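You operate a simulated robot arm through the tools that you are given. There is no shell and no other tool. Be economical: measure what you need, move in short steps, check, and stop when the job is done.

The job below is to be done with a simulated two-armed robot. You get a single attempt, and the scene is never put back.

TASK
Fetch the grey buckle and set it on top of the book on the top of the big counter. Then put the purple bag on the top of the low shelving. Then shut the blue door. The order counts. Set down upright: purple bag.

It is judged by the outcome, as a careful person would: the job done as asked, and still so three seconds after it is handed in. It fails if anything else is knocked over, pushed out of place, dropped, spilled or broken.

THE ROBOT
Two 7-joint arms with two-finger grippers on one trunk, on a base that drives. Base frame: it is fixed to the floor where the robot stands at the start and does not move with it; the origin is under the middle of the robot, x ahead of it, y to its left, z up; the surface under the hand at the start is at about z = 600. Readings come in mm, degrees, newtons and seconds.
The left shoulder is at the start at [89, 159, 951], the right one opposite. With the tool pointing down near the work surface each hand reaches from about 320 to 780 mm from the robot's upright axis, wherever it stands, measured 20 degrees to its own side. Places, roughly: blue door [-800, 1200, 200]; purple bag [1000, -2750, 750]; top of the low shelving [100, 1300, 800]. Payload 2.45 kg a hand.
The tool frame of a hand sits at the grasp point between the pads (the TCP): z along the fingers, y along the line on which they close. The tips reach 26 mm beyond it. Largest opening 96 mm; the body of the gripper starts 69 mm behind the TCP.
Orientation is that of the tool frame in the base frame, as a unit quaternion [w, x, y, z]. With the fingers straight down and closing along the base's y, the tool's x points along the base's -x, its y along +y and its z along -z.

THE INTERFACE
- The arms move only by the tool play_rows. It takes "left_series", "right_series" or both (then of equal length, played together; a hand with none holds still); each is one flat list of numbers, 7 for each row, row after row: the opening, from 0 (shut) to 1 (fully open), then the shift along the base's x, y, z in mm, then the turn, a rotation vector about the base's x, y, z in degrees. In form: [jaw, tx, ty, tz, wx, wy, wz, jaw, tx, ty, tz, wx, wy, wz, ...]. A call has 1 to 10 rows; each row is the pose to reach, as a shift and turn from the pose commanded when the call began. Each row takes 0.2 s and may step no farther than 50 mm and 8.6 degrees from the row before; otherwise, or with a gripper value out of range, the whole call is refused. Where a pose cannot be reached the arm comes as near as it can. A force on the tool above 40 N (or 10 N above the force at the start of the call, whichever is more), or a blocked arm, ends the call early, and 0.2 s more pass. Each finger halts on what it meets, pressing with about 34 N; the grip force reading is that of the motor and also rises with nothing between the fingers. The clock runs only during rows and for 0.2 s after the last one: add rows that repeat a pose to give the fingers time. The reply holds the time, the measured pose of the TCP, the force on the tool along the base axes, the opening and the grip force, in the units named above and with some noise, with the torque about the TCP (base axes, N m) and any sound that the robot's microphone picked up.
- Cameras (640 x 400 px; columns grow to the right, rows downward): "scene" is now at [233.8, -44.7, 1408.8]; the picture's right is [-0.75, -0.66, 0.00], its down [-0.58, 0.66, -0.47] and it looks along [0.31, -0.35, -0.88] (base axes); focal length 267 px, centre (320, 200). "left" rides on the left gripper at [82, -3, -98] in its tool frame; the picture's right is [0.04, 1.00, 0.00], its down [-0.73, 0.03, -0.68] and it looks along [-0.68, 0.03, 0.73] (tool axes); focal length 256 px, centre (320, 200). "right" rides on the right gripper at [82, 3, -98] in its tool frame; the picture's right is [-0.04, 1.00, 0.00], its down [-0.73, -0.03, -0.68] and it looks along [-0.68, -0.03, 0.73] (tool axes); focal length 256 px, centre (320, 200). There is no depth. A picture from a camera that has moved, and an enlarged one, comes with that camera's place and axes in the base frame and with its lens. The place of the scene camera against the robot may be out by one fixed shift of up to 18 mm in any direction.
- get_image(camera): a new picture of that camera. The clock stands still meanwhile.
- slide_trunk(by): slides the trunk up (or, below 0, down) by that many mm; the arms and the scene camera ride with it, the base frame stays. It gives what a move gives, with no picture.
- drive_base(legs): drives the robot by 1 to 6 legs, each [ahead, left, turn to the left] in mm, mm and degrees, along the robot's own axes; the way and the turn of a leg run together, so that a leg with both is an arc; at most 1500 mm and 180 degrees a leg. The arms and the cameras ride along, it lands a little off, and it stops where it bumps. It gives what a move gives.
- turn_head(pan, tilt): turns the head with the scene camera to pan (to the left, within 120 degrees either way) and tilt (down, from -29 to 69), counted from straight ahead of the robot. It gives what a move gives.
- inspect(camera, box): a new picture of the part [left, top, right, bottom] of that camera's present view, enlarged. The clock stands still meanwhile.
- close_job(): hands the job in; it is judged then, once.

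Go step by step. Nothing tells you exact positions but the pictures and the camera data: compare them with the known pose of the tool, close in by small moves and look again before you grip or let go. The budget is 165 turns and 138 pictures, counting those below and the enlarged ones. Unless the task says otherwise, let go and move clear before handing in, and close with one line.

The tools are called after "Emit:" as a command line: name --argument value ..., lists and objects as JSON in quotes. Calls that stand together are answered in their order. play_rows: Moves the arms, as the interface text tells. Its arguments: {"type":"object","properties":{"left_series":{"type":"array","items":{"type":"number"}},"right_series":{"type":"array","items":{"type":"number"}}},"required":[]} The other tools are called the same way: slide_trunk (by) slides the trunk up or down; drive_base (legs) drives the base; turn_head (pan, tilt) turns the head that bears the scene camera; get_image (camera) takes a picture; inspect (camera, box) takes an enlarged picture of a part of a camera's view; close_job () hands the job in.

At the start:

```text
t: 0.0
left_eef_pos: [382.4, -20.9, 842.5]
left_tcp_rot: [-0.001, -0.001, 1.0, 0.001]
left_force: [0.0, -0.2, -0.4]
left_moment: [0.01, 0.01, -0.01]
left_grip_width: 96.0
left_gripper_force: 0.1
right_eef_pos: [347.9, -445.3, 812.8]
right_tcp_rot: [-0.001, 0.0, 1.0, 0.001]
right_force: [-0.3, -0.6, -0.3]
right_moment: [0.01, -0.01, 0.01]
right_grip_width: 95.9
right_gripper_force: 0.1
trunk travel left (down, up): [-125.0, 442.0]
robot x, y, heading: [0.8, -1.5, 0.2]
head pan, tilt: [-48.6, 61.6]
```

scene: 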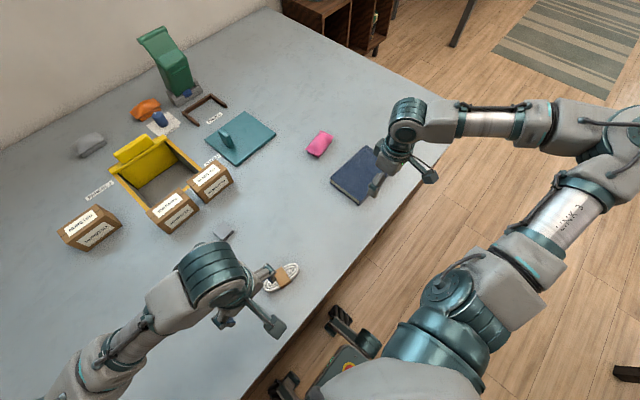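
right: 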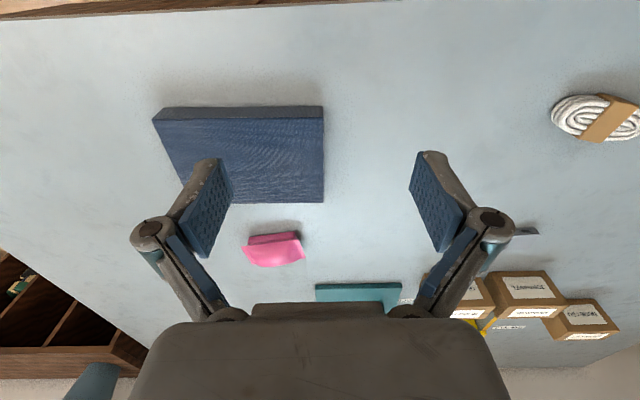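
left: 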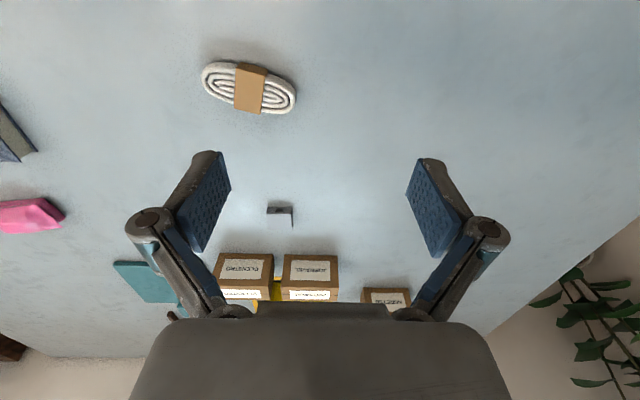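

I see a counter with several items: a blue book, a small grey part near the left hand, and another grey thing at the far left. I'll enlarge these to tell which one is the buckle.

Emit:
inspect --camera "left" --box '[200, 160, 360, 260]'

Emit:
inspect --camera "scene" --box '[40, 20, 280, 250]'

Emit:
inspect --camera "scene" --box '[200, 120, 420, 300]'

```text
4.00 times, centred on (280, 210) of left
camera zoom: at [301.0, -21.4, 941.5], right [-0.04, 1.0, 0.0], down [0.73, 0.03, 0.68], along [0.68, 0.03, -0.73], focal length 1024 px, centre (480, 160)
```

zoom: 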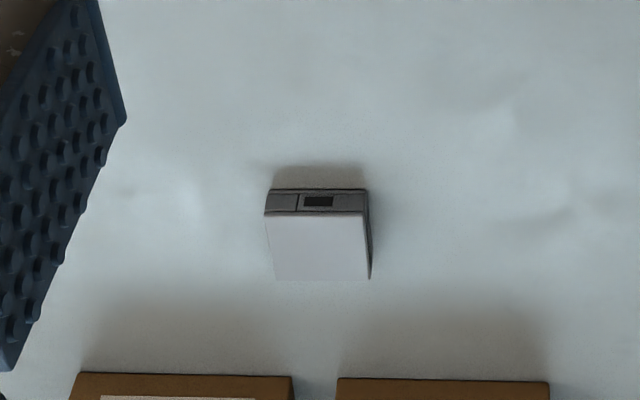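

```text
1.74 times, centred on (160, 135) of scene
camera zoom: at [233.8, -44.7, 1408.8], right [-0.75, -0.66, 0.0], down [-0.58, 0.66, -0.47], along [0.31, -0.35, -0.88], focal length 464 px, centre (598, 313)
```

zoom: 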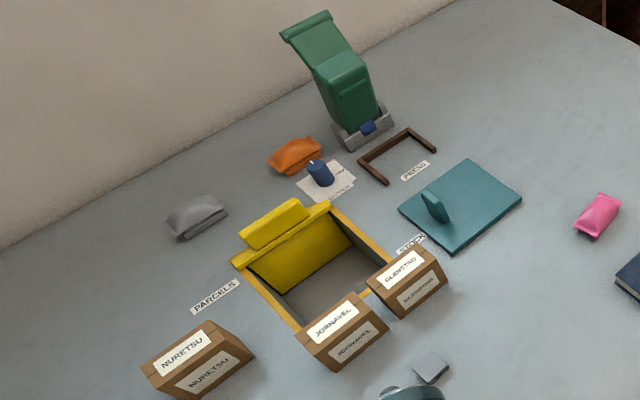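

```text
2.22 times, centred on (310, 210) of scene
camera zoom: at [233.8, -44.7, 1408.8], right [-0.75, -0.66, 0.0], down [-0.58, 0.66, -0.47], along [0.31, -0.35, -0.88], focal length 592 px, centre (342, 178)
```

zoom: 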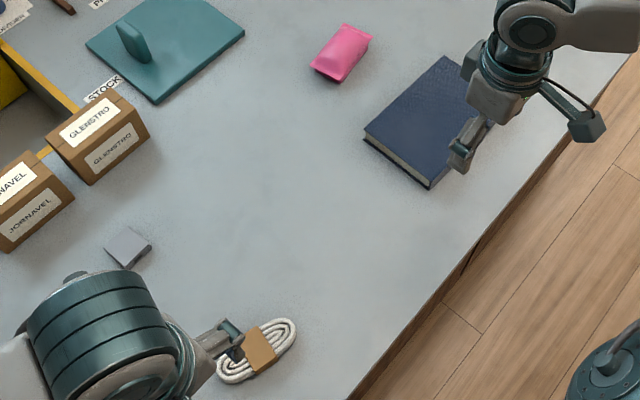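

The small grey slotted piece, about 48×48×14 mm near [665, -83, 600], looks like the buckle. The book spans about x 399–539, y -648 to -447. I'll use the right hand for both, so I first move the left hand out of the way and raise the right.

Emit:
play_rows --left_series '[1, 0, 45, 0, 0, 0, 0, 1, 0, 90, 0, 0, 0, 0, 1, 0, 135, 0, 0, 0, 0, 1, 0, 180, 0, 0, 0, 0, 1, 0, 225, 0, 0, 0, 0, 1, 0, 260, 0, 0, 0, 0]' --right_series '[1, 30, 0, 0, 0, 0, 0, 1, 60, 30, 0, 0, 0, 0, 1, 90, 60, 0, 0, 0, 0, 1, 120, 90, 0, 0, 0, 0, 1, 150, 120, 0, 0, 0, 0, 1, 180, 150, 0, 0, 0, 0]'

```text
t: 1.4
left_eef_pos: [381.0, 245.9, 844.7]
left_tcp_rot: [0.0, 0.0, 1.0, -0.002]
left_force: [-0.9, 0.2, 0.2]
left_moment: [-0.02, 0.03, 0.04]
left_grip_width: 95.7
left_gripper_force: 0.0
right_eef_pos: [526.3, -290.2, 815.4]
right_tcp_rot: [0.001, -0.001, 1.0, -0.002]
right_force: [0.0, -0.6, 0.8]
right_moment: [-0.04, -0.02, -0.04]
right_grip_width: 95.9
right_gripper_force: 0.1
trunk travel left (down, up): [-125.0, 442.0]
robot x, y, heading: [4.7, -1.6, -0.3]
head pan, tilt: [-48.6, 61.6]
```

Both hands moved cleanly. The right hand now goes over the buckle and down partway, then I look again.

Emit:
play_rows --right_series '[1, 23, 40, 0, 0, 0, 0, 1, 46, 80, 0, 0, 0, 0, 1, 69, 120, 0, 0, 0, 0, 1, 92, 160, 0, 0, 0, 0, 1, 115, 200, 0, 0, 0, 0, 1, 125, 207, -40, 0, 0, 0, 1, 130, 207, -75, 0, 0, 0]'

Emit:
get_image --camera "right"

Emit:
get_image --camera "scene"

```text
t: 3.0
left_eef_pos: [379.5, 242.9, 845.8]
left_tcp_rot: [0.002, 0.0, 1.0, -0.001]
left_force: [-0.3, -0.1, 0.8]
left_moment: [0.0, -0.01, -0.02]
left_grip_width: 95.9
left_gripper_force: 0.1
right_eef_pos: [599.6, -157.8, 788.5]
right_tcp_rot: [0.003, 0.0, 1.0, -0.001]
right_force: [0.0, -0.3, -0.5]
right_moment: [0.01, -0.01, -0.01]
right_grip_width: 95.9
right_gripper_force: 0.1
right hand out of reach, approached as far as the arm can: row 4, 5, 6, 7
trunk travel left (down, up): [-125.0, 442.0]
robot x, y, heading: [3.2, -0.8, -0.0]
head pan, tilt: [-48.6, 61.6]
```

```text
131 pictures are left
camera right: at [518.0, -152.8, 885.8], right [0.04, 1.0, 0.0], down [0.73, -0.03, 0.68], along [0.68, -0.03, -0.73], focal length 256 px, centre (320, 200)
```

right: 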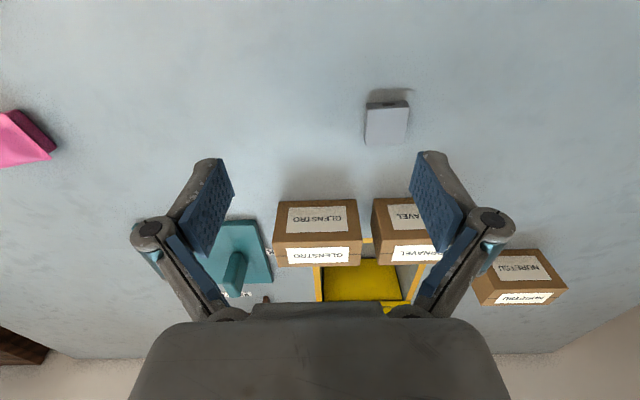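

```text
130 pictures are left
camera scene: at [234.5, -39.0, 1409.0], right [-0.75, -0.66, 0.0], down [-0.58, 0.66, -0.47], along [0.31, -0.36, -0.88], focal length 267 px, centre (320, 200)
```

scene: 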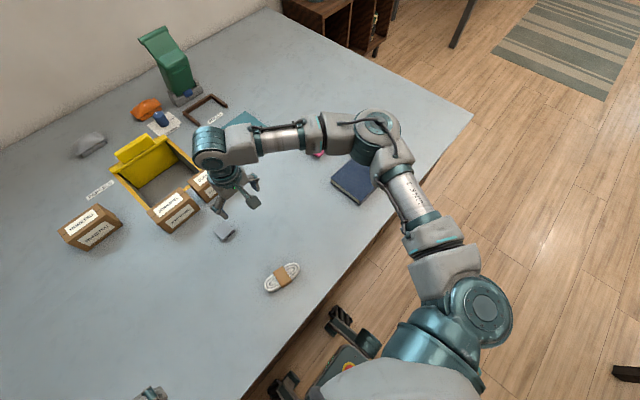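

The arm can't quite reach across, as the buckle is about 65 mm beyond its limit. I'll drive the base 130 mm to the left so the buckle falls into the right hand's range.

Emit:
drive_base --legs '[[0, 130, 0]]'

Emit:
get_image --camera "right"

```text
t: 4.3
left_eef_pos: [381.3, 348.2, 850.3]
left_tcp_rot: [0.001, 0.001, 1.0, 0.008]
left_force: [0.7, -1.5, 0.4]
left_moment: [0.1, 0.06, 0.0]
left_grip_width: 96.0
left_gripper_force: 0.1
right_eef_pos: [600.4, -50.9, 782.1]
right_tcp_rot: [0.002, 0.003, 1.0, 0.01]
right_force: [-0.1, -1.7, 0.4]
right_moment: [0.16, 0.01, -0.02]
right_grip_width: 96.2
right_gripper_force: 0.1
trunk travel left (down, up): [-125.0, 442.0]
robot x, y, heading: [3.3, 122.1, -0.0]
head pan, tilt: [-48.6, 61.6]
```

```text
129 pictures are left
camera right: at [519.2, -48.3, 880.9], right [0.04, 1.0, 0.02], down [0.73, -0.05, 0.68], along [0.68, -0.02, -0.73], focal length 256 px, centre (320, 200)
```

right: 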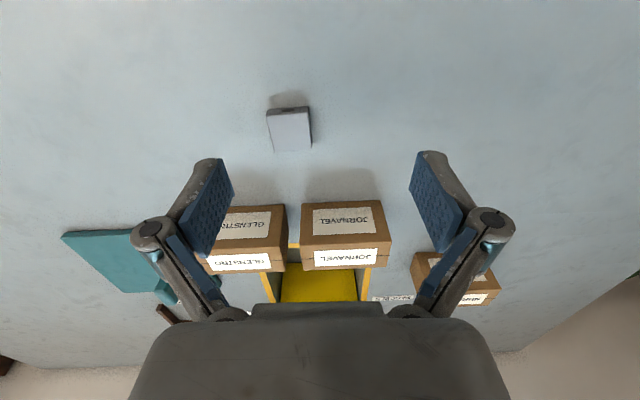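

The buckle computes to about [656, -83]. I'll shift the right hand towards it, stay above it, and re-check.

Emit:
play_rows --right_series '[1, 25, -15, -20, 0, 0, 0, 1, 45, -30, -50, 0, 0, 0, 1, 45, -30, -80, 0, 0, 0, 1, 45, -30, -80, 0, 0, 0]'

Emit:
get_image --camera "right"

```text
t: 5.3
left_eef_pos: [375.7, 393.5, 841.2]
left_tcp_rot: [0.005, 0.0, 1.0, -0.013]
left_force: [-0.9, 2.0, -0.5]
left_moment: [-0.11, -0.04, 0.01]
left_grip_width: 96.1
left_gripper_force: 0.0
right_eef_pos: [628.9, -50.0, 717.6]
right_tcp_rot: [0.006, 0.0, 1.0, -0.012]
right_force: [-0.8, 2.1, -0.1]
right_moment: [-0.14, 0.02, 0.04]
right_grip_width: 96.1
right_gripper_force: 0.0
right hand out of reach, approached as far as the arm can: row 1, 2, 3, 4
trunk travel left (down, up): [-125.0, 442.0]
robot x, y, heading: [3.2, 127.3, 0.2]
head pan, tilt: [-48.6, 61.6]
```

```text
128 pictures are left
camera right: at [547.3, -44.1, 814.3], right [0.04, 1.0, -0.02], down [0.73, -0.01, 0.69], along [0.69, -0.04, -0.73], focal length 256 px, centre (320, 200)
```

right: 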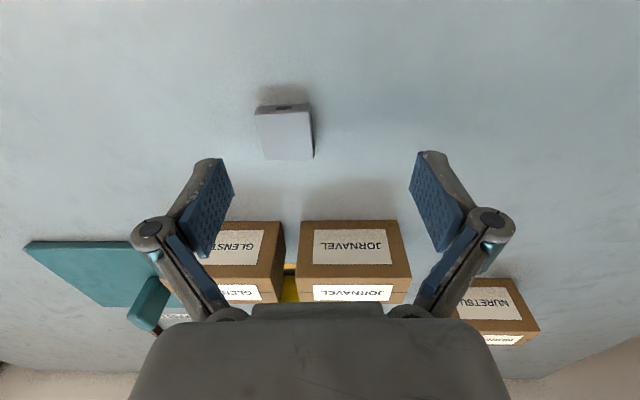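

Reach limits the vertical hand here. Tilting the fingers about 15° forward brings the wrist back, so I'll tilt and line up over the buckle.

Emit:
play_rows --right_series '[1, 0, -10, 0, 0, -8, 0, 1, 10, -20, 0, 0, -15, 0, 1, 20, -28, 0, 0, -15, 0, 1, 20, -28, 0, 0, -15, 0, 1, 20, -28, 0, 0, -15, 0]'

Emit:
get_image --camera "right"

```text
t: 6.5
left_eef_pos: [376.8, 355.6, 849.2]
left_tcp_rot: [0.004, 0.004, 1.0, 0.002]
left_force: [0.5, -0.9, 0.2]
left_moment: [0.08, 0.0, -0.02]
left_grip_width: 96.0
left_gripper_force: 0.1
right_eef_pos: [649.7, -113.9, 709.7]
right_tcp_rot: [0.134, 0.007, 0.991, 0.003]
right_force: [-0.4, -1.2, -0.5]
right_moment: [0.08, -0.01, -0.02]
right_grip_width: 96.2
right_gripper_force: 0.1
trunk travel left (down, up): [-125.0, 442.0]
robot x, y, heading: [2.1, 119.2, -0.1]
head pan, tilt: [-48.6, 61.6]
```

```text
127 pictures are left
camera right: at [545.4, -109.0, 782.6], right [0.05, 1.0, 0.02], down [0.53, -0.04, 0.85], along [0.85, -0.03, -0.53], focal length 256 px, centre (320, 200)
```

right: 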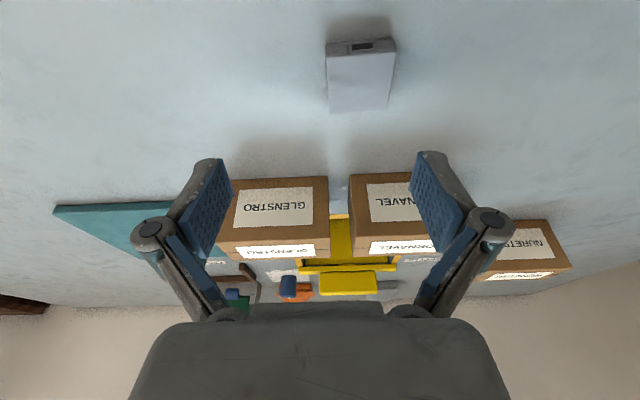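

The robot is still swaying sideways after the drive, so I let it settle before measuring.

Emit:
play_rows --right_series '[1, 0, 0, 0, 0, 0, 0, 1, 0, 0, 0, 0, 0, 0, 1, 0, 0, 0, 0, 0, 0, 1, 0, 0, 0, 0, 0, 0, 1, 0, 0, 0, 0, 0, 0, 1, 0, 0, 0, 0, 0, 0, 1, 0, 0, 0, 0, 0, 0, 1, 0, 0, 0, 0, 0, 0, 1, 0, 0, 0, 0, 0, 0, 1, 0, 0, 0, 0, 0, 0]'

Emit:
get_image --camera "right"

```text
t: 8.7
left_eef_pos: [377.6, 379.8, 844.5]
left_tcp_rot: [0.003, 0.001, 1.0, -0.008]
left_force: [-1.1, 0.2, 0.0]
left_moment: [-0.03, -0.01, -0.03]
left_grip_width: 95.8
left_gripper_force: 0.1
right_eef_pos: [648.9, -90.0, 715.5]
right_tcp_rot: [0.134, 0.001, 0.991, -0.006]
right_force: [-0.2, 0.0, 0.0]
right_moment: [-0.03, 0.0, -0.03]
right_grip_width: 96.1
right_gripper_force: 0.0
trunk travel left (down, up): [-125.0, 442.0]
robot x, y, heading: [2.0, 124.7, 0.2]
head pan, tilt: [-48.6, 61.6]
```

```text
126 pictures are left
camera right: at [545.8, -85.4, 787.9], right [0.04, 1.0, 0.0], down [0.53, -0.02, 0.85], along [0.85, -0.04, -0.53], focal length 256 px, centre (320, 200)
```

right: 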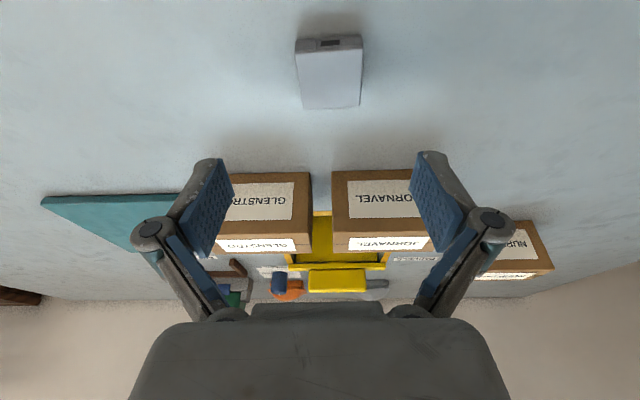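

The buckle is confirmed at about [657, -84]. I descend part-way while the sway decays.

Emit:
play_rows --right_series '[1, 3, 5, -20, 0, 0, 0, 1, 3, 8, -40, 0, 0, 0, 1, 3, 8, -40, 0, 0, 0, 1, 3, 8, -40, 0, 0, 0, 1, 3, 8, -40, 0, 0, 0, 1, 3, 8, -40, 0, 0, 0, 1, 3, 8, -40, 0, 0, 0, 1, 3, 8, -40, 0, 0, 0, 1, 3, 8, -40, 0, 0, 0, 1, 3, 8, -40, 0, 0, 0]'

Emit:
get_image --camera "right"

```text
t: 10.9
left_eef_pos: [376.8, 372.2, 845.4]
left_tcp_rot: [0.005, 0.002, 1.0, -0.005]
left_force: [0.6, 0.4, -0.3]
left_moment: [0.02, -0.01, 0.01]
left_grip_width: 96.3
left_gripper_force: 0.1
right_eef_pos: [653.1, -89.0, 674.4]
right_tcp_rot: [0.135, 0.002, 0.991, -0.004]
right_force: [-0.4, -0.5, 0.6]
right_moment: [0.0, -0.01, -0.02]
right_grip_width: 95.8
right_gripper_force: 0.0
trunk travel left (down, up): [-125.0, 442.0]
robot x, y, heading: [5.0, 122.9, -0.1]
head pan, tilt: [-48.6, 61.6]
```

```text
125 pictures are left
camera right: at [548.7, -84.1, 747.1], right [0.04, 1.0, 0.0], down [0.53, -0.03, 0.85], along [0.85, -0.04, -0.53], focal length 256 px, centre (320, 200)
```

right: 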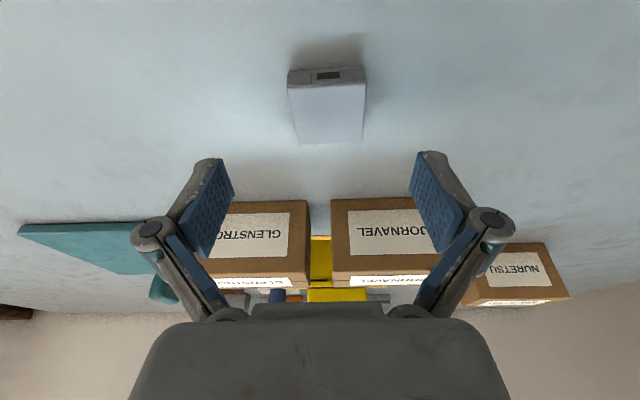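

The sway has nearly gone and the hand is within 5 mm in y. I go down to grip height, tips just above the counter.

Emit:
play_rows --right_series '[1, 0, 5, -20, 0, 0, 0, 1, 0, 5, -36, 0, 0, 0, 1, 0, 5, -42, 0, 0, 0, 1, 0, 5, -42, 0, 0, 0]'

Emit:
get_image --camera "right"

```text
t: 11.9
left_eef_pos: [377.9, 372.3, 846.4]
left_tcp_rot: [0.004, 0.002, 1.0, -0.005]
left_force: [0.0, -0.3, -0.6]
left_moment: [-0.04, 0.01, 0.03]
left_grip_width: 95.9
left_gripper_force: 0.0
right_eef_pos: [654.2, -83.5, 632.1]
right_tcp_rot: [0.135, 0.002, 0.991, -0.004]
right_force: [-0.8, -1.5, -0.6]
right_moment: [0.02, -0.01, 0.0]
right_grip_width: 96.0
right_gripper_force: 0.1
trunk travel left (down, up): [-125.0, 442.0]
robot x, y, heading: [-1.7, 123.6, -0.1]
head pan, tilt: [-48.6, 61.6]
```

```text
124 pictures are left
camera right: at [549.2, -78.8, 705.1], right [0.04, 1.0, 0.0], down [0.53, -0.03, 0.85], along [0.85, -0.04, -0.53], focal length 256 px, centre (320, 200)
```

right: 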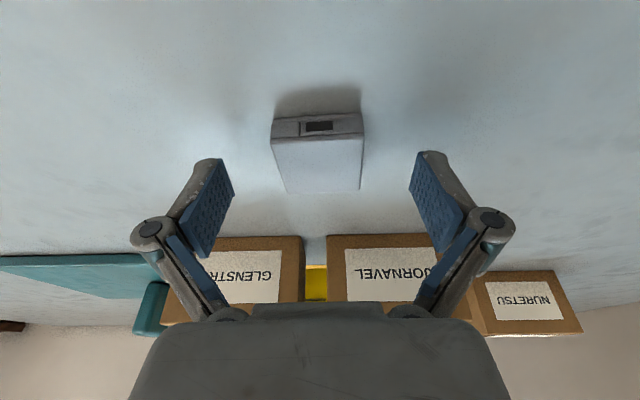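

The buckle lies between the finger tips. I close the gripper.

Emit:
play_rows --right_series '[0.7, 0, 0, 0, 0, 0, 0, 0.4, 0, 0, 0, 0, 0, 0, 0.3, 0, 0, 0, 0, 0, 0, 0.3, 0, 0, 0, 0, 0, 0]'

Emit:
get_image --camera "right"

```text
t: 12.9
left_eef_pos: [377.2, 370.6, 845.7]
left_tcp_rot: [0.005, 0.001, 1.0, -0.004]
left_force: [-0.6, 0.4, -1.0]
left_moment: [-0.02, 0.0, 0.01]
left_grip_width: 96.0
left_gripper_force: 0.1
right_eef_pos: [654.0, -84.6, 631.7]
right_tcp_rot: [0.135, 0.002, 0.991, -0.004]
right_force: [0.4, 0.0, 0.8]
right_moment: [0.04, 0.02, -0.06]
right_grip_width: 44.6
right_gripper_force: 33.8
trunk travel left (down, up): [-125.0, 442.0]
robot x, y, heading: [1.3, 127.1, 0.1]
head pan, tilt: [-48.6, 61.6]
```

```text
123 pictures are left
camera right: at [549.1, -79.1, 705.1], right [0.04, 1.0, 0.0], down [0.53, -0.03, 0.85], along [0.85, -0.04, -0.53], focal length 256 px, centre (320, 200)
```

right: 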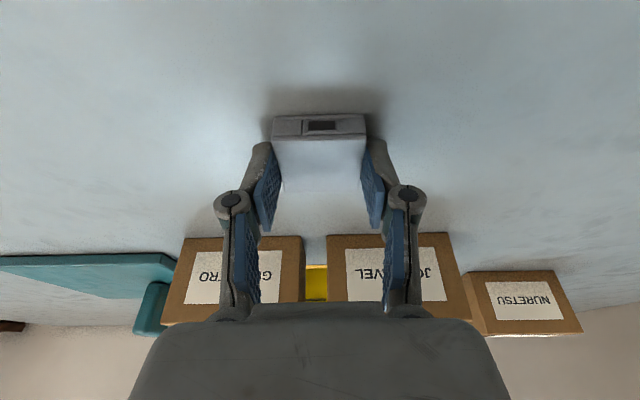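

The buckle is held at 44.6 mm. I lift it and draw it back and to the right.

Emit:
play_rows --right_series '[0.3, 0, 0, 40, 0, 0, 0, 0.3, 0, 0, 85, 0, 0, 0, 0.3, -30, 0, 130, 0, 0, 0, 0.3, -60, -30, 140, 0, 0, 0, 0.3, -90, -60, 140, 0, 0, 0, 0.3, -120, -90, 140, 0, 0, 0, 0.3, -150, -120, 140, 0, 0, 0, 0.3, -170, -160, 140, 0, 0, 0, 0.3, -180, -200, 140, 0, 0, 0, 0.3, -180, -240, 140, 0, 0, 0]'

Emit:
drive_base --legs '[[0, -190, 0]]'

Emit:
play_rows --right_series '[0.3, 0, 0, 0, 0, 0, 0, 0.3, 0, 0, 0, 0, 0, 0, 0.3, 0, 0, 0, 0, 0, 0, 0.3, 0, 0, 0, 0, 0, 0, 0.3, 0, 0, 0, 0, 0, 0, 0.3, 0, 0, 0, 0, 0, 0, 0.3, 0, 0, 0, 0, 0, 0, 0.3, 0, 0, 0, 0, 0, 0, 0.3, 0, 0, 0, 0, 0, 0, 0.3, 0, 0, 0, 0, 0, 0]'

Emit:
get_image --camera "right"

Emit:
get_image --camera "scene"

```text
refused: row 3 steps farther than a row can; nothing moved
```

```text
t: 14.4
left_eef_pos: [376.9, 181.3, 845.9]
left_tcp_rot: [0.004, 0.003, 1.0, -0.006]
left_force: [0.0, -1.2, -0.2]
left_moment: [0.0, 0.02, -0.02]
left_grip_width: 96.1
left_gripper_force: 0.0
right_eef_pos: [653.4, -274.8, 632.3]
right_tcp_rot: [0.135, 0.003, 0.991, -0.005]
right_force: [0.4, -0.2, 0.5]
right_moment: [0.04, -0.02, 0.02]
right_grip_width: 44.4
right_gripper_force: 34.3
trunk travel left (down, up): [-125.0, 442.0]
robot x, y, heading: [1.2, -64.5, -0.2]
head pan, tilt: [-48.6, 61.6]
```

```text
t: 16.6
left_eef_pos: [372.2, 180.5, 847.1]
left_tcp_rot: [0.006, 0.002, 1.0, -0.004]
left_force: [0.2, -0.2, -0.5]
left_moment: [0.02, -0.02, -0.02]
left_grip_width: 95.9
left_gripper_force: 0.0
right_eef_pos: [649.3, -277.2, 634.9]
right_tcp_rot: [0.137, 0.003, 0.991, -0.004]
right_force: [0.0, -0.6, -0.5]
right_moment: [-0.01, -0.02, -0.01]
right_grip_width: 44.2
right_gripper_force: 33.5
trunk travel left (down, up): [-125.0, 442.0]
robot x, y, heading: [1.0, -66.9, 0.0]
head pan, tilt: [-48.6, 61.6]
```

```text
122 pictures are left
camera right: at [545.6, -271.5, 707.3], right [0.04, 1.0, 0.0], down [0.52, -0.03, 0.85], along [0.85, -0.04, -0.52], focal length 256 px, centre (320, 200)
```

right: 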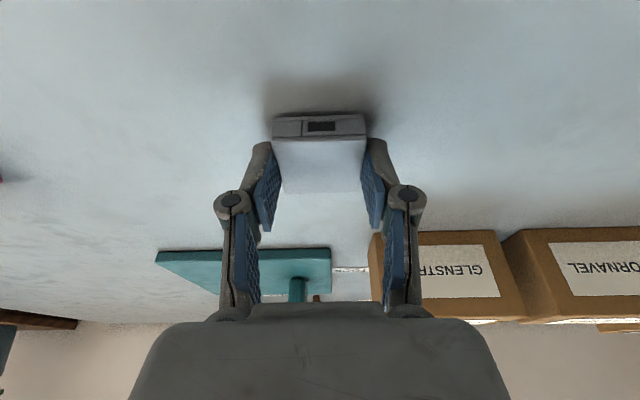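

```text
121 pictures are left
camera scene: at [235.6, -107.3, 1408.7], right [-0.75, -0.66, 0.0], down [-0.58, 0.66, -0.47], along [0.31, -0.36, -0.88], focal length 267 px, centre (320, 200)
```

scene: 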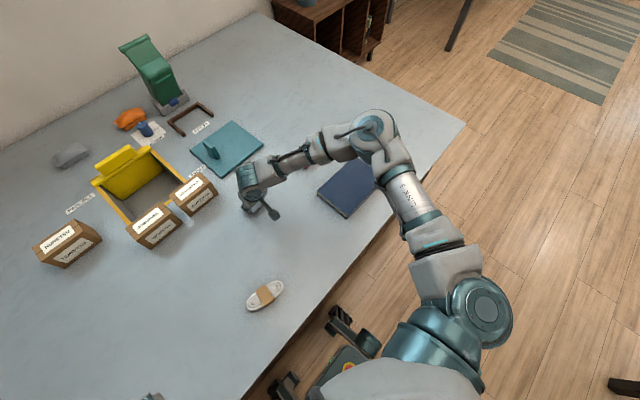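

The lift was refused because one row was too long, so the drive slid the gripped buckle along the counter. I shouldn't have chained those calls. Nothing was touched and the grip still holds, so I lift now with shorter steps.

Emit:
play_rows --right_series '[0.3, 0, 0, 35, 0, 0, 0, 0.3, 0, 0, 75, 0, 0, 0, 0.3, -15, 0, 110, 0, 0, 0, 0.3, -40, -25, 120, 0, 0, 0, 0.3, -65, -55, 120, 0, 0, 0, 0.3, -90, -90, 120, 0, 0, 0, 0.3, -115, -125, 120, 0, 0, 0, 0.3, -140, -160, 120, 0, 0, 0, 0.3, -165, -195, 120, 0, 0, 0, 0.3, -180, -230, 120, 0, 0, 0]'

Emit:
get_image --camera "right"

Emit:
get_image --camera "scene"

```text
t: 18.8
left_eef_pos: [372.3, 177.5, 848.8]
left_tcp_rot: [0.006, 0.003, 1.0, -0.003]
left_force: [-0.2, 0.0, -0.1]
left_moment: [-0.02, 0.01, 0.0]
left_grip_width: 96.3
left_gripper_force: 0.1
right_eef_pos: [470.7, -507.9, 754.1]
right_tcp_rot: [0.136, 0.003, 0.991, -0.002]
right_force: [-0.2, 0.0, -0.7]
right_moment: [-0.02, 0.03, -0.02]
right_grip_width: 43.9
right_gripper_force: 33.7
trunk travel left (down, up): [-125.0, 442.0]
robot x, y, heading: [1.1, -66.2, -0.2]
head pan, tilt: [-48.6, 61.6]
```

```text
120 pictures are left
camera right: at [365.9, -503.8, 826.1], right [0.04, 1.0, 0.01], down [0.52, -0.03, 0.85], along [0.85, -0.03, -0.52], focal length 256 px, centre (320, 200)
```

right: 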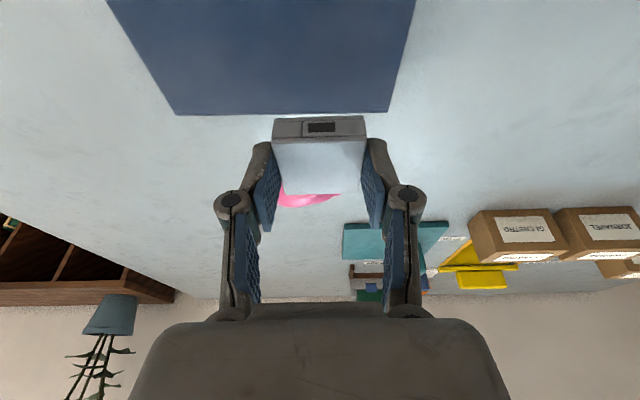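

```text
119 pictures are left
camera scene: at [233.4, -111.5, 1408.8], right [-0.75, -0.66, 0.0], down [-0.58, 0.66, -0.47], along [0.31, -0.36, -0.88], focal length 267 px, centre (320, 200)
```

scene: 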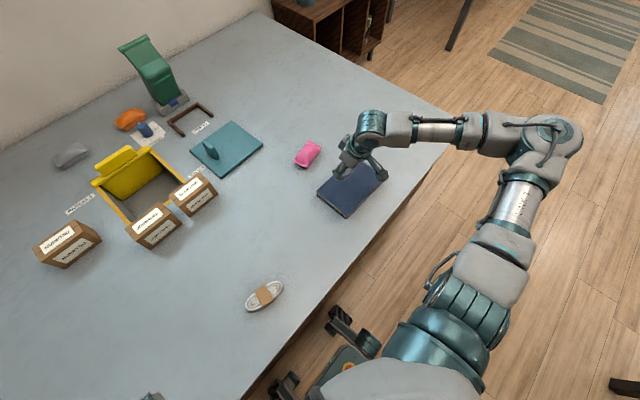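

The book top spans roughly x 399–533, y -650 to -442, so its centre is [466, -546]. I go over it, lower in stages, and watch the force.

Emit:
play_rows --right_series '[0.3, -3, -20, 0, 0, 0, 0, 0.3, -6, -38, -20, 0, 0, 0, 0.3, -6, -38, -45, 0, 0, 0, 0.3, -6, -38, -70, 0, 0, 0, 0.3, -6, -38, -75, 0, 0, 0, 0.3, -6, -38, -75, 0, 0, 0]'

Emit:
get_image --camera "right"

Emit:
inspect --camera "scene" --box '[290, 100, 410, 240]'

```text
t: 20.2
left_eef_pos: [372.7, 178.3, 849.7]
left_tcp_rot: [0.006, 0.002, 1.0, -0.004]
left_force: [0.7, 0.0, -0.4]
left_moment: [-0.03, 0.04, -0.02]
left_grip_width: 96.4
left_gripper_force: 0.0
right_eef_pos: [464.1, -544.6, 679.8]
right_tcp_rot: [0.136, 0.003, 0.991, -0.002]
right_force: [-0.2, 0.0, -0.2]
right_moment: [-0.02, -0.01, -0.02]
right_grip_width: 44.4
right_gripper_force: 33.8
trunk travel left (down, up): [-125.0, 442.0]
robot x, y, heading: [2.1, -71.8, -0.2]
head pan, tilt: [-48.6, 61.6]
```

```text
118 pictures are left
camera right: at [360.2, -540.1, 751.9], right [0.05, 1.0, 0.01], down [0.52, -0.03, 0.85], along [0.85, -0.04, -0.52], focal length 256 px, centre (320, 200)
```

right: 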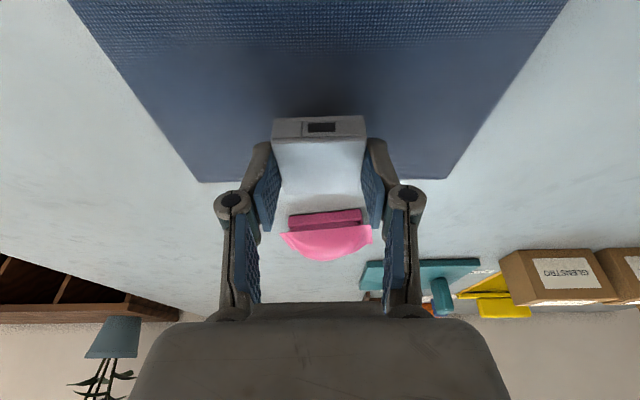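

```text
2.86 times, centred on (350, 170) of scene
camera zoom: at [233.9, -109.8, 1408.9], right [-0.75, -0.66, 0.0], down [-0.58, 0.66, -0.47], along [0.31, -0.36, -0.88], focal length 762 px, centre (234, 286)
```

zoom: 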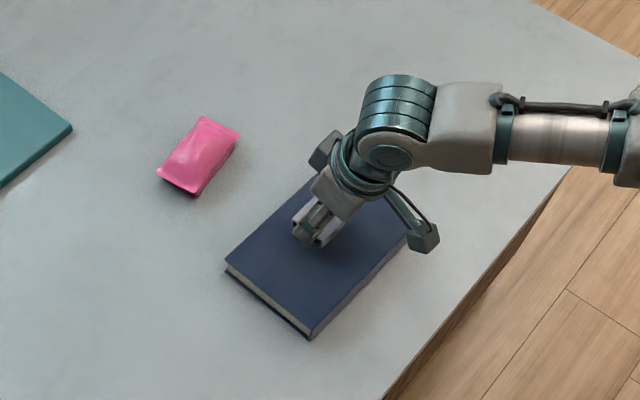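

The buckle is well centred over the book. I lower it slowly.

Emit:
play_rows --right_series '[0.3, 0, 0, -4, 0, 0, 0, 0.3, 0, 0, -8, 0, 0, 0, 0.3, 0, 0, -11, 0, 0, 0, 0.3, 0, 0, -14, 0, 0, 0, 0.3, 0, 0, -14, 0, 0, 0]'

Emit:
get_image --camera "right"

```text
t: 21.4
left_eef_pos: [373.6, 178.0, 848.5]
left_tcp_rot: [0.005, 0.002, 1.0, -0.004]
left_force: [-0.1, -0.3, -1.1]
left_moment: [-0.02, -0.03, -0.04]
left_grip_width: 96.0
left_gripper_force: 0.1
right_eef_pos: [464.0, -545.1, 665.8]
right_tcp_rot: [0.136, 0.003, 0.991, -0.003]
right_force: [1.0, -0.1, 1.2]
right_moment: [0.02, 0.0, 0.02]
right_grip_width: 44.2
right_gripper_force: 34.0
trunk travel left (down, up): [-125.0, 442.0]
robot x, y, heading: [2.6, -68.6, -0.1]
head pan, tilt: [-48.6, 61.6]
```

```text
116 pictures are left
camera right: at [360.2, -540.3, 737.7], right [0.05, 1.0, 0.01], down [0.52, -0.03, 0.85], along [0.85, -0.04, -0.52], focal length 256 px, centre (320, 200)
```

right: 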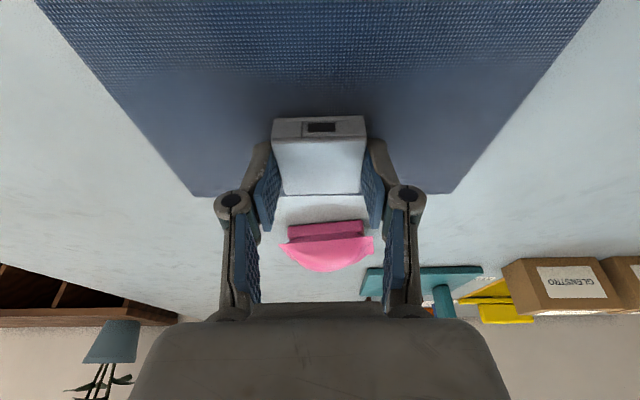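

There's no contact yet. I lower it a bit more.

Emit:
play_rows --right_series '[0.3, 0, 0, -2, 0, 0, 0, 0.3, 0, 0, -4, 0, 0, 0, 0.3, 0, 0, -6, 0, 0, 0, 0.3, 0, 0, -6, 0, 0, 0]'

```text
t: 22.4
left_eef_pos: [372.4, 179.9, 848.7]
left_tcp_rot: [0.007, 0.003, 1.0, -0.004]
left_force: [0.0, 0.1, -0.9]
left_moment: [0.0, 0.01, -0.03]
left_grip_width: 96.1
left_gripper_force: 0.1
right_eef_pos: [466.0, -545.8, 662.8]
right_tcp_rot: [0.138, 0.003, 0.99, -0.005]
right_force: [0.1, -4.0, 20.6]
right_moment: [-0.2, 0.29, 0.04]
right_grip_width: 44.2
right_gripper_force: 34.4
trunk travel left (down, up): [-125.0, 442.0]
robot x, y, heading: [2.8, -67.8, -0.1]
head pan, tilt: [-48.6, 61.6]
```

Contact was at about z 662, with a 20 N push. I ease up 2 mm, open and lift away.

Emit:
play_rows --right_series '[0.3, 0, 0, 2, 0, 0, 0, 0.3, 0, 0, 3, 0, 0, 0, 0.5, 0, 0, 3, 0, 0, 0, 0.7, 0, 0, 3, 0, 0, 0, 0.8, 0, 0, 3, 0, 0, 0, 0.8, 0, 0, 20, 0, 0, 0, 0.8, 0, 0, 60, 0, 0, 0, 0.8, -20, 0, 100, 0, 0, 0, 0.8, -40, 0, 140, 0, 0, 0]'

Emit:
get_image --camera "right"

Emit:
get_image --camera "scene"

```text
t: 24.4
left_eef_pos: [371.8, 179.2, 848.5]
left_tcp_rot: [0.007, 0.002, 1.0, -0.005]
left_force: [0.3, -0.5, -0.4]
left_moment: [0.02, -0.01, -0.05]
left_grip_width: 96.1
left_gripper_force: 0.1
right_eef_pos: [421.6, -544.1, 802.5]
right_tcp_rot: [0.137, 0.003, 0.991, -0.003]
right_force: [1.0, 0.9, 0.1]
right_moment: [0.03, -0.03, 0.01]
right_grip_width: 77.3
right_gripper_force: 0.1
trunk travel left (down, up): [-125.0, 442.0]
robot x, y, heading: [1.3, -67.0, -0.2]
head pan, tilt: [-48.6, 61.6]
```

```text
115 pictures are left
camera right: at [318.2, -538.7, 874.4], right [0.04, 1.0, 0.01], down [0.52, -0.03, 0.85], along [0.85, -0.03, -0.52], focal length 256 px, centre (320, 200)
```

right: 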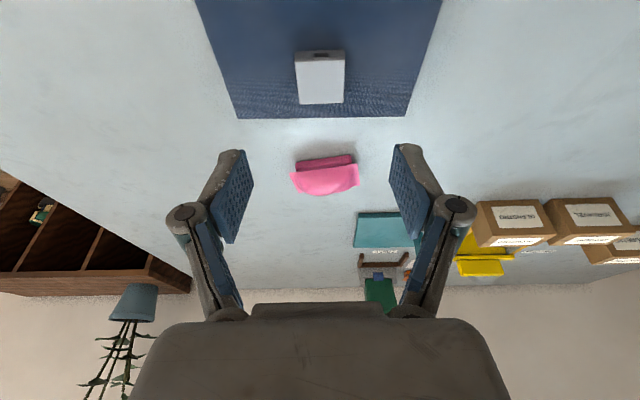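

```text
114 pictures are left
camera scene: at [232.1, -107.7, 1409.3], right [-0.75, -0.66, 0.0], down [-0.58, 0.66, -0.47], along [0.31, -0.36, -0.88], focal length 267 px, centre (320, 200)
```

scene: 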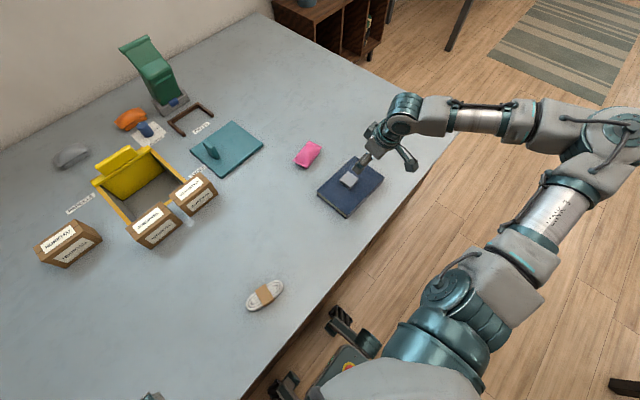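

The buckle lies flat on the book. I look around for the purple bag, the shelving and the door before driving.

Emit:
turn_head --pan -75 --tilt 20

Emit:
get_image --camera "scene"

Emit:
turn_head --pan 60 --tilt 25

Emit:
get_image --camera "scene"

Emit:
turn_head --pan 120 --tilt 25

Emit:
get_image --camera "scene"

Emit:
turn_head --pan -120 --tilt 40

Emit:
get_image --camera "scene"

```text
t: 25.5
left_eef_pos: [373.0, 177.9, 847.5]
left_tcp_rot: [0.006, 0.001, 1.0, -0.004]
left_force: [0.4, 1.2, -0.2]
left_moment: [0.03, -0.01, 0.03]
left_grip_width: 96.0
left_gripper_force: 0.0
right_eef_pos: [423.6, -544.5, 801.7]
right_tcp_rot: [0.136, 0.003, 0.991, -0.003]
right_force: [0.9, 0.5, 0.7]
right_moment: [0.02, -0.02, 0.04]
right_grip_width: 77.0
right_gripper_force: 0.0
trunk travel left (down, up): [-125.0, 442.0]
robot x, y, heading: [-1.2, -67.4, 0.0]
head pan, tilt: [-75.0, 20.0]
```

```text
113 pictures are left
camera scene: at [215.0, -150.9, 1468.9], right [-0.97, -0.26, 0.0], down [-0.09, 0.33, -0.94], along [0.24, -0.91, -0.34], focal length 267 px, centre (320, 200)
```

scene: 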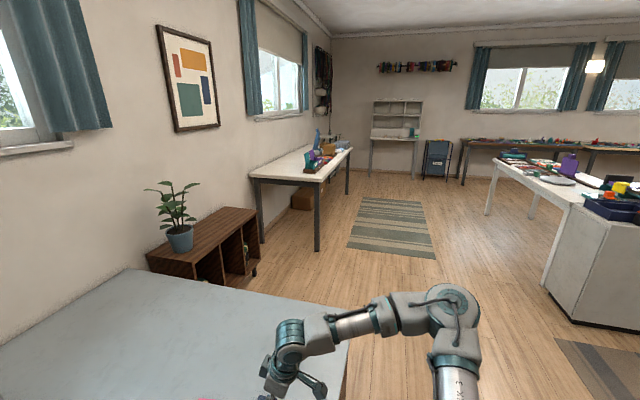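

```text
t: 27.7
left_eef_pos: [373.2, 178.8, 848.2]
left_tcp_rot: [0.006, 0.002, 1.0, -0.003]
left_force: [0.2, -0.2, -0.2]
left_moment: [-0.03, 0.0, 0.0]
left_grip_width: 96.0
left_gripper_force: 0.2
right_eef_pos: [424.7, -545.6, 800.7]
right_tcp_rot: [0.137, 0.003, 0.991, -0.003]
right_force: [0.8, 0.0, 0.6]
right_moment: [0.03, 0.02, -0.03]
right_grip_width: 76.9
right_gripper_force: 0.0
trunk travel left (down, up): [-125.0, 442.0]
robot x, y, heading: [-0.8, -69.0, -0.2]
head pan, tilt: [60.0, 25.0]
```

```text
112 pictures are left
camera scene: at [237.2, 19.1, 1460.9], right [0.86, -0.5, 0.0], down [-0.22, -0.36, -0.91], along [0.45, 0.78, -0.42], focal length 267 px, centre (320, 200)
```

scene: 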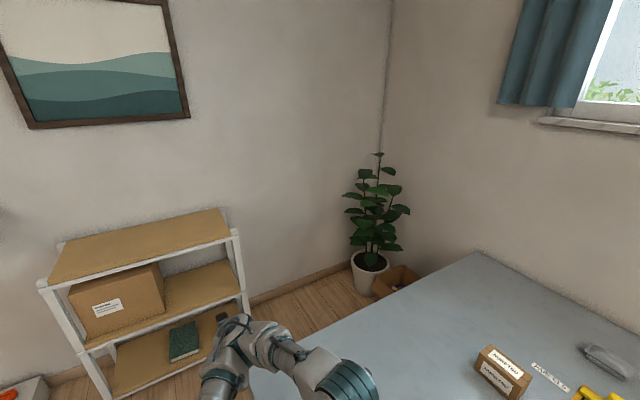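

```text
t: 29.0
left_eef_pos: [373.6, 178.3, 848.7]
left_tcp_rot: [0.006, 0.002, 1.0, -0.003]
left_force: [0.0, -0.3, 0.7]
left_moment: [-0.01, 0.0, -0.01]
left_grip_width: 95.8
left_gripper_force: 0.0
right_eef_pos: [424.2, -544.8, 800.5]
right_tcp_rot: [0.136, 0.003, 0.991, -0.003]
right_force: [-0.7, -1.2, -0.7]
right_moment: [0.02, -0.01, -0.03]
right_grip_width: 76.6
right_gripper_force: 0.1
trunk travel left (down, up): [-125.0, 442.0]
robot x, y, heading: [-1.8, -66.7, 0.3]
head pan, tilt: [120.0, 25.0]
```

```text
111 pictures are left
camera scene: at [145.1, 19.4, 1461.3], right [0.87, 0.5, 0.0], down [0.21, -0.37, -0.91], along [-0.45, 0.79, -0.42], focal length 267 px, centre (320, 200)
```

scene: 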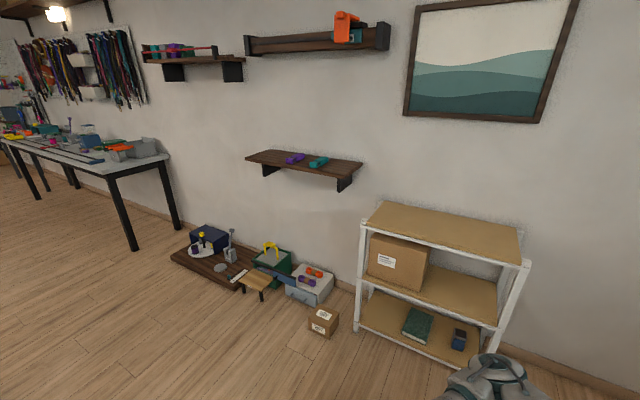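

```text
t: 32.4
left_eef_pos: [372.7, 179.0, 847.3]
left_tcp_rot: [0.007, 0.002, 1.0, -0.003]
left_force: [0.5, -1.3, 0.2]
left_moment: [-0.01, 0.01, -0.01]
left_grip_width: 96.0
left_gripper_force: 0.0
right_eef_pos: [424.8, -546.1, 801.6]
right_tcp_rot: [0.137, 0.003, 0.991, -0.003]
right_force: [0.2, 0.0, -0.6]
right_moment: [-0.02, 0.02, -0.03]
right_grip_width: 76.8
right_gripper_force: 0.1
trunk travel left (down, up): [-125.0, 442.0]
robot x, y, heading: [1.0, -66.0, -0.1]
head pan, tilt: [-120.0, 40.0]
```

```text
110 pictures are left
camera scene: at [148.1, -134.2, 1437.9], right [-0.87, 0.5, 0.0], down [0.32, 0.56, -0.77], along [-0.39, -0.66, -0.64], focal length 267 px, centre (320, 200)
```

scene: 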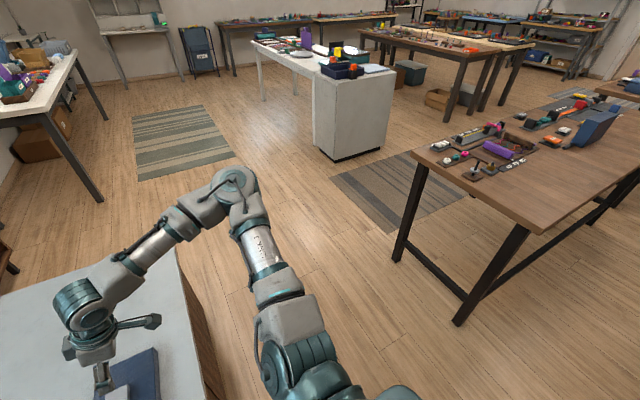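

The bag should be on the white table to the right, by its near corner, with an approach from the -x side. I undo the tilt and bring the right arm in close before driving.

Emit:
play_rows --right_series '[0.8, 0, 20, 20, 0, 5, 0, 0.8, 0, 50, 40, 0, 10, 0, 0.8, 0, 90, 50, 0, 15.6, 0, 0.8, -10, 130, 50, 0, 15.6, 0, 0.8, -20, 170, 50, 0, 15.6, 0, 0.8, -30, 210, 50, 0, 15.6, 0, 0.8, -40, 240, 50, 0, 15.6, 0]'

Emit:
turn_head --pan -60 --tilt 30

```text
t: 34.0
left_eef_pos: [373.6, 180.0, 848.1]
left_tcp_rot: [0.006, 0.003, 1.0, -0.006]
left_force: [0.9, -0.6, 0.6]
left_moment: [0.03, 0.03, -0.01]
left_grip_width: 96.1
left_gripper_force: 0.1
right_eef_pos: [382.5, -303.9, 850.4]
right_tcp_rot: [0.0, 0.002, 1.0, -0.005]
right_force: [-0.3, 0.1, -0.3]
right_moment: [-0.01, 0.01, 0.02]
right_grip_width: 76.7
right_gripper_force: 0.2
trunk travel left (down, up): [-125.0, 442.0]
robot x, y, heading: [-0.1, -68.3, -0.4]
head pan, tilt: [-120.0, 40.0]
```

```text
t: 35.3
left_eef_pos: [372.5, 178.5, 847.5]
left_tcp_rot: [0.007, 0.002, 1.0, -0.005]
left_force: [1.2, -0.1, 0.2]
left_moment: [-0.01, 0.02, -0.01]
left_grip_width: 95.8
left_gripper_force: 0.0
right_eef_pos: [382.7, -304.8, 849.9]
right_tcp_rot: [0.001, 0.003, 1.0, -0.004]
right_force: [-0.6, -0.3, -0.1]
right_moment: [-0.01, 0.01, 0.01]
right_grip_width: 77.0
right_gripper_force: 0.0
trunk travel left (down, up): [-125.0, 442.0]
robot x, y, heading: [0.3, -65.9, -0.1]
head pan, tilt: [-60.0, 30.0]
```

Now I back out 250 mm and strafe right along the open floor.

Emit:
drive_base --legs '[[-250, 0, 0], [0, -1300, 0], [0, -700, 0]]'

Emit:
get_image --camera "scene"

```text
t: 46.6
left_eef_pos: [135.9, -1809.2, 848.0]
left_tcp_rot: [0.006, -0.003, 1.0, -0.006]
left_force: [-1.4, 0.8, -0.1]
left_moment: [-0.04, 0.0, -0.02]
left_grip_width: 95.8
left_gripper_force: 0.1
right_eef_pos: [150.5, -2293.6, 850.8]
right_tcp_rot: [0.001, -0.004, 1.0, -0.005]
right_force: [0.4, 0.1, 0.1]
right_moment: [-0.01, 0.0, -0.02]
right_grip_width: 76.5
right_gripper_force: 0.1
trunk travel left (down, up): [-125.0, 442.0]
robot x, y, heading: [-232.7, -2058.1, 0.5]
head pan, tilt: [-60.0, 30.0]
```

```text
109 pictures are left
camera scene: at [2.2, -2124.0, 1453.1], right [-0.86, -0.51, 0.01], down [-0.26, 0.43, -0.87], along [0.44, -0.75, -0.5], focal length 267 px, centre (320, 200)
```

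scene: 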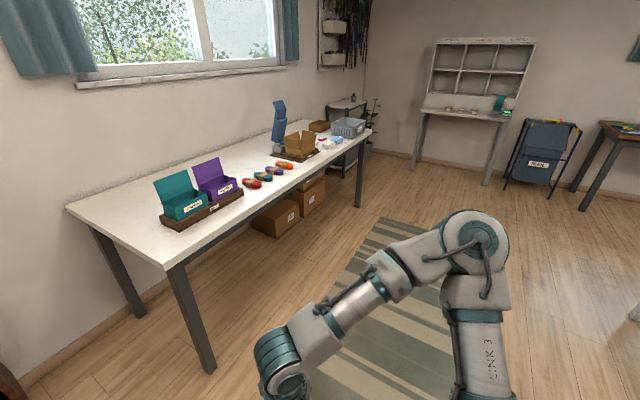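

Emit:
inspect --camera "scene" --box '[140, 140, 360, 250]'

```text
2.91 times, centred on (250, 195) of scene
camera zoom: at [2.2, -2124.0, 1453.1], right [-0.86, -0.51, 0.01], down [-0.26, 0.43, -0.87], along [0.44, -0.75, -0.5], focal length 776 px, centre (524, 214)
```

zoom: 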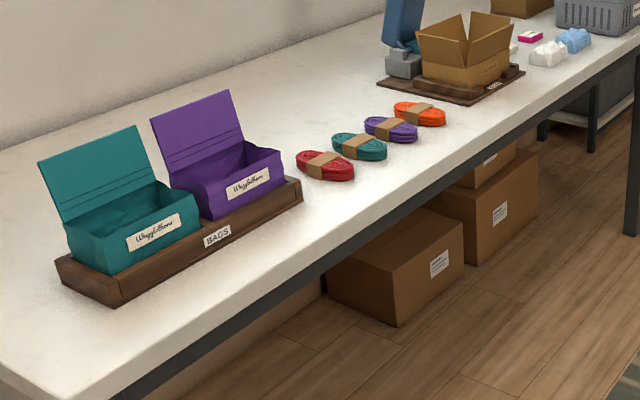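

The purple bag is an open box-shaped bag with a raised flap, standing in the brown BAGS tray around [1130, -2900]. I move in front of it, stopping short.

Emit:
drive_base --legs '[[0, -770, 0], [600, 0, 0]]'

Emit:
turn_head --pan 0 --tilt 40

Emit:
get_image --camera "scene"

Emit:
get_image --camera "right"

```text
t: 53.8
left_eef_pos: [740.2, -2569.5, 848.9]
left_tcp_rot: [0.008, -0.006, 1.0, -0.003]
left_force: [-0.2, 0.6, -0.4]
left_moment: [-0.01, 0.01, 0.03]
left_grip_width: 95.9
left_gripper_force: 0.0
right_eef_pos: [759.6, -3054.6, 851.6]
right_tcp_rot: [0.002, -0.006, 1.0, -0.004]
right_force: [0.6, -0.5, 0.0]
right_moment: [-0.01, 0.0, -0.02]
right_grip_width: 76.8
right_gripper_force: 0.1
trunk travel left (down, up): [-125.0, 442.0]
robot x, y, heading: [374.5, -2818.1, 0.8]
head pan, tilt: [-60.0, 30.0]
```

```text
t: 55.1
left_eef_pos: [737.9, -2569.3, 851.4]
left_tcp_rot: [0.01, -0.007, 1.0, -0.003]
left_force: [-0.1, -0.9, 0.6]
left_moment: [0.01, 0.02, 0.0]
left_grip_width: 95.7
left_gripper_force: 0.0
right_eef_pos: [756.6, -3053.8, 853.0]
right_tcp_rot: [0.004, -0.007, 1.0, -0.003]
right_force: [0.4, 0.3, 0.7]
right_moment: [0.03, 0.0, 0.01]
right_grip_width: 76.5
right_gripper_force: 0.0
trunk travel left (down, up): [-125.0, 442.0]
robot x, y, heading: [374.6, -2819.0, 0.9]
head pan, tilt: [0.0, 40.0]
```

```text
107 pictures are left
camera scene: at [651.3, -2808.8, 1437.3], right [0.02, -1.0, 0.0], down [-0.65, -0.01, -0.76], along [0.76, 0.01, -0.65], focal length 267 px, centre (320, 200)
```

scene: 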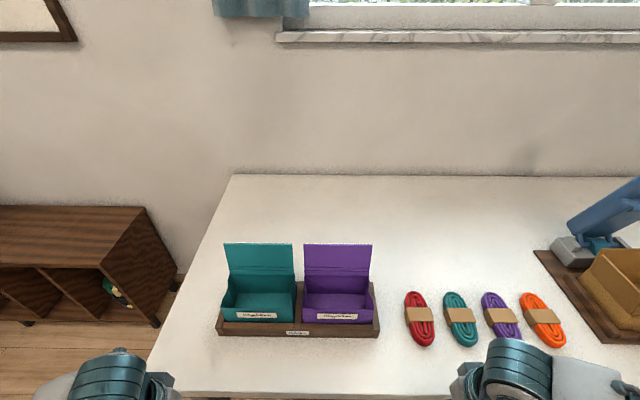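

```text
106 pictures are left
camera right: at [675.1, -3050.3, 950.3], right [0.03, 1.0, -0.01], down [0.73, -0.02, 0.69], along [0.68, -0.02, -0.73], focal length 256 px, centre (320, 200)
```

right: 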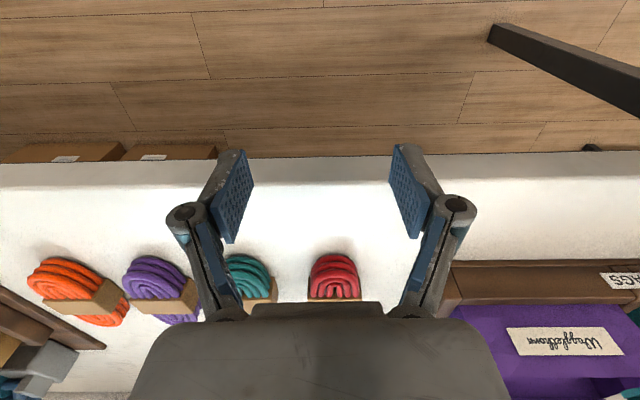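

Emit:
inspect --camera "scene" --box '[200, 230, 400, 350]'

Emit:
get_image --camera "left"

```text
3.20 times, centred on (300, 290) of scene
camera zoom: at [651.3, -2808.8, 1437.3], right [0.02, -1.0, 0.0], down [-0.65, -0.01, -0.76], along [0.76, 0.01, -0.65], focal length 853 px, centre (384, -88)
```

zoom: 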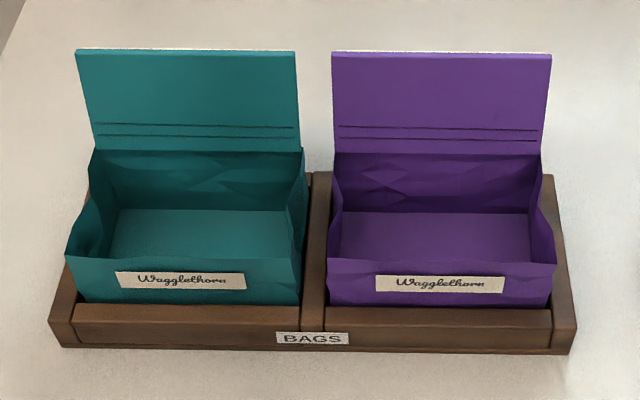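

```text
104 pictures are left
camera left: at [654.2, -2571.0, 948.0], right [-0.05, 1.0, -0.01], down [0.72, 0.04, 0.69], along [0.69, 0.03, -0.72], focal length 256 px, centre (320, 200)
```

left: 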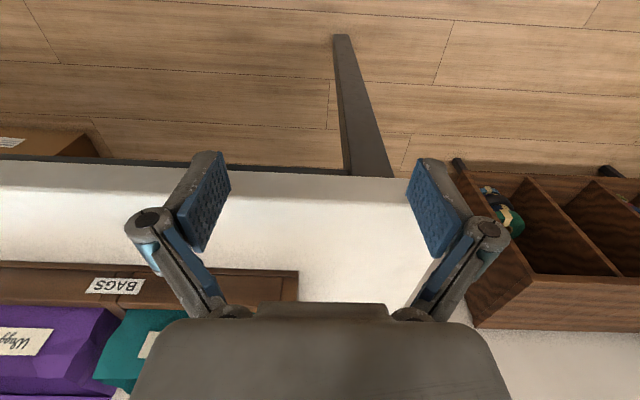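

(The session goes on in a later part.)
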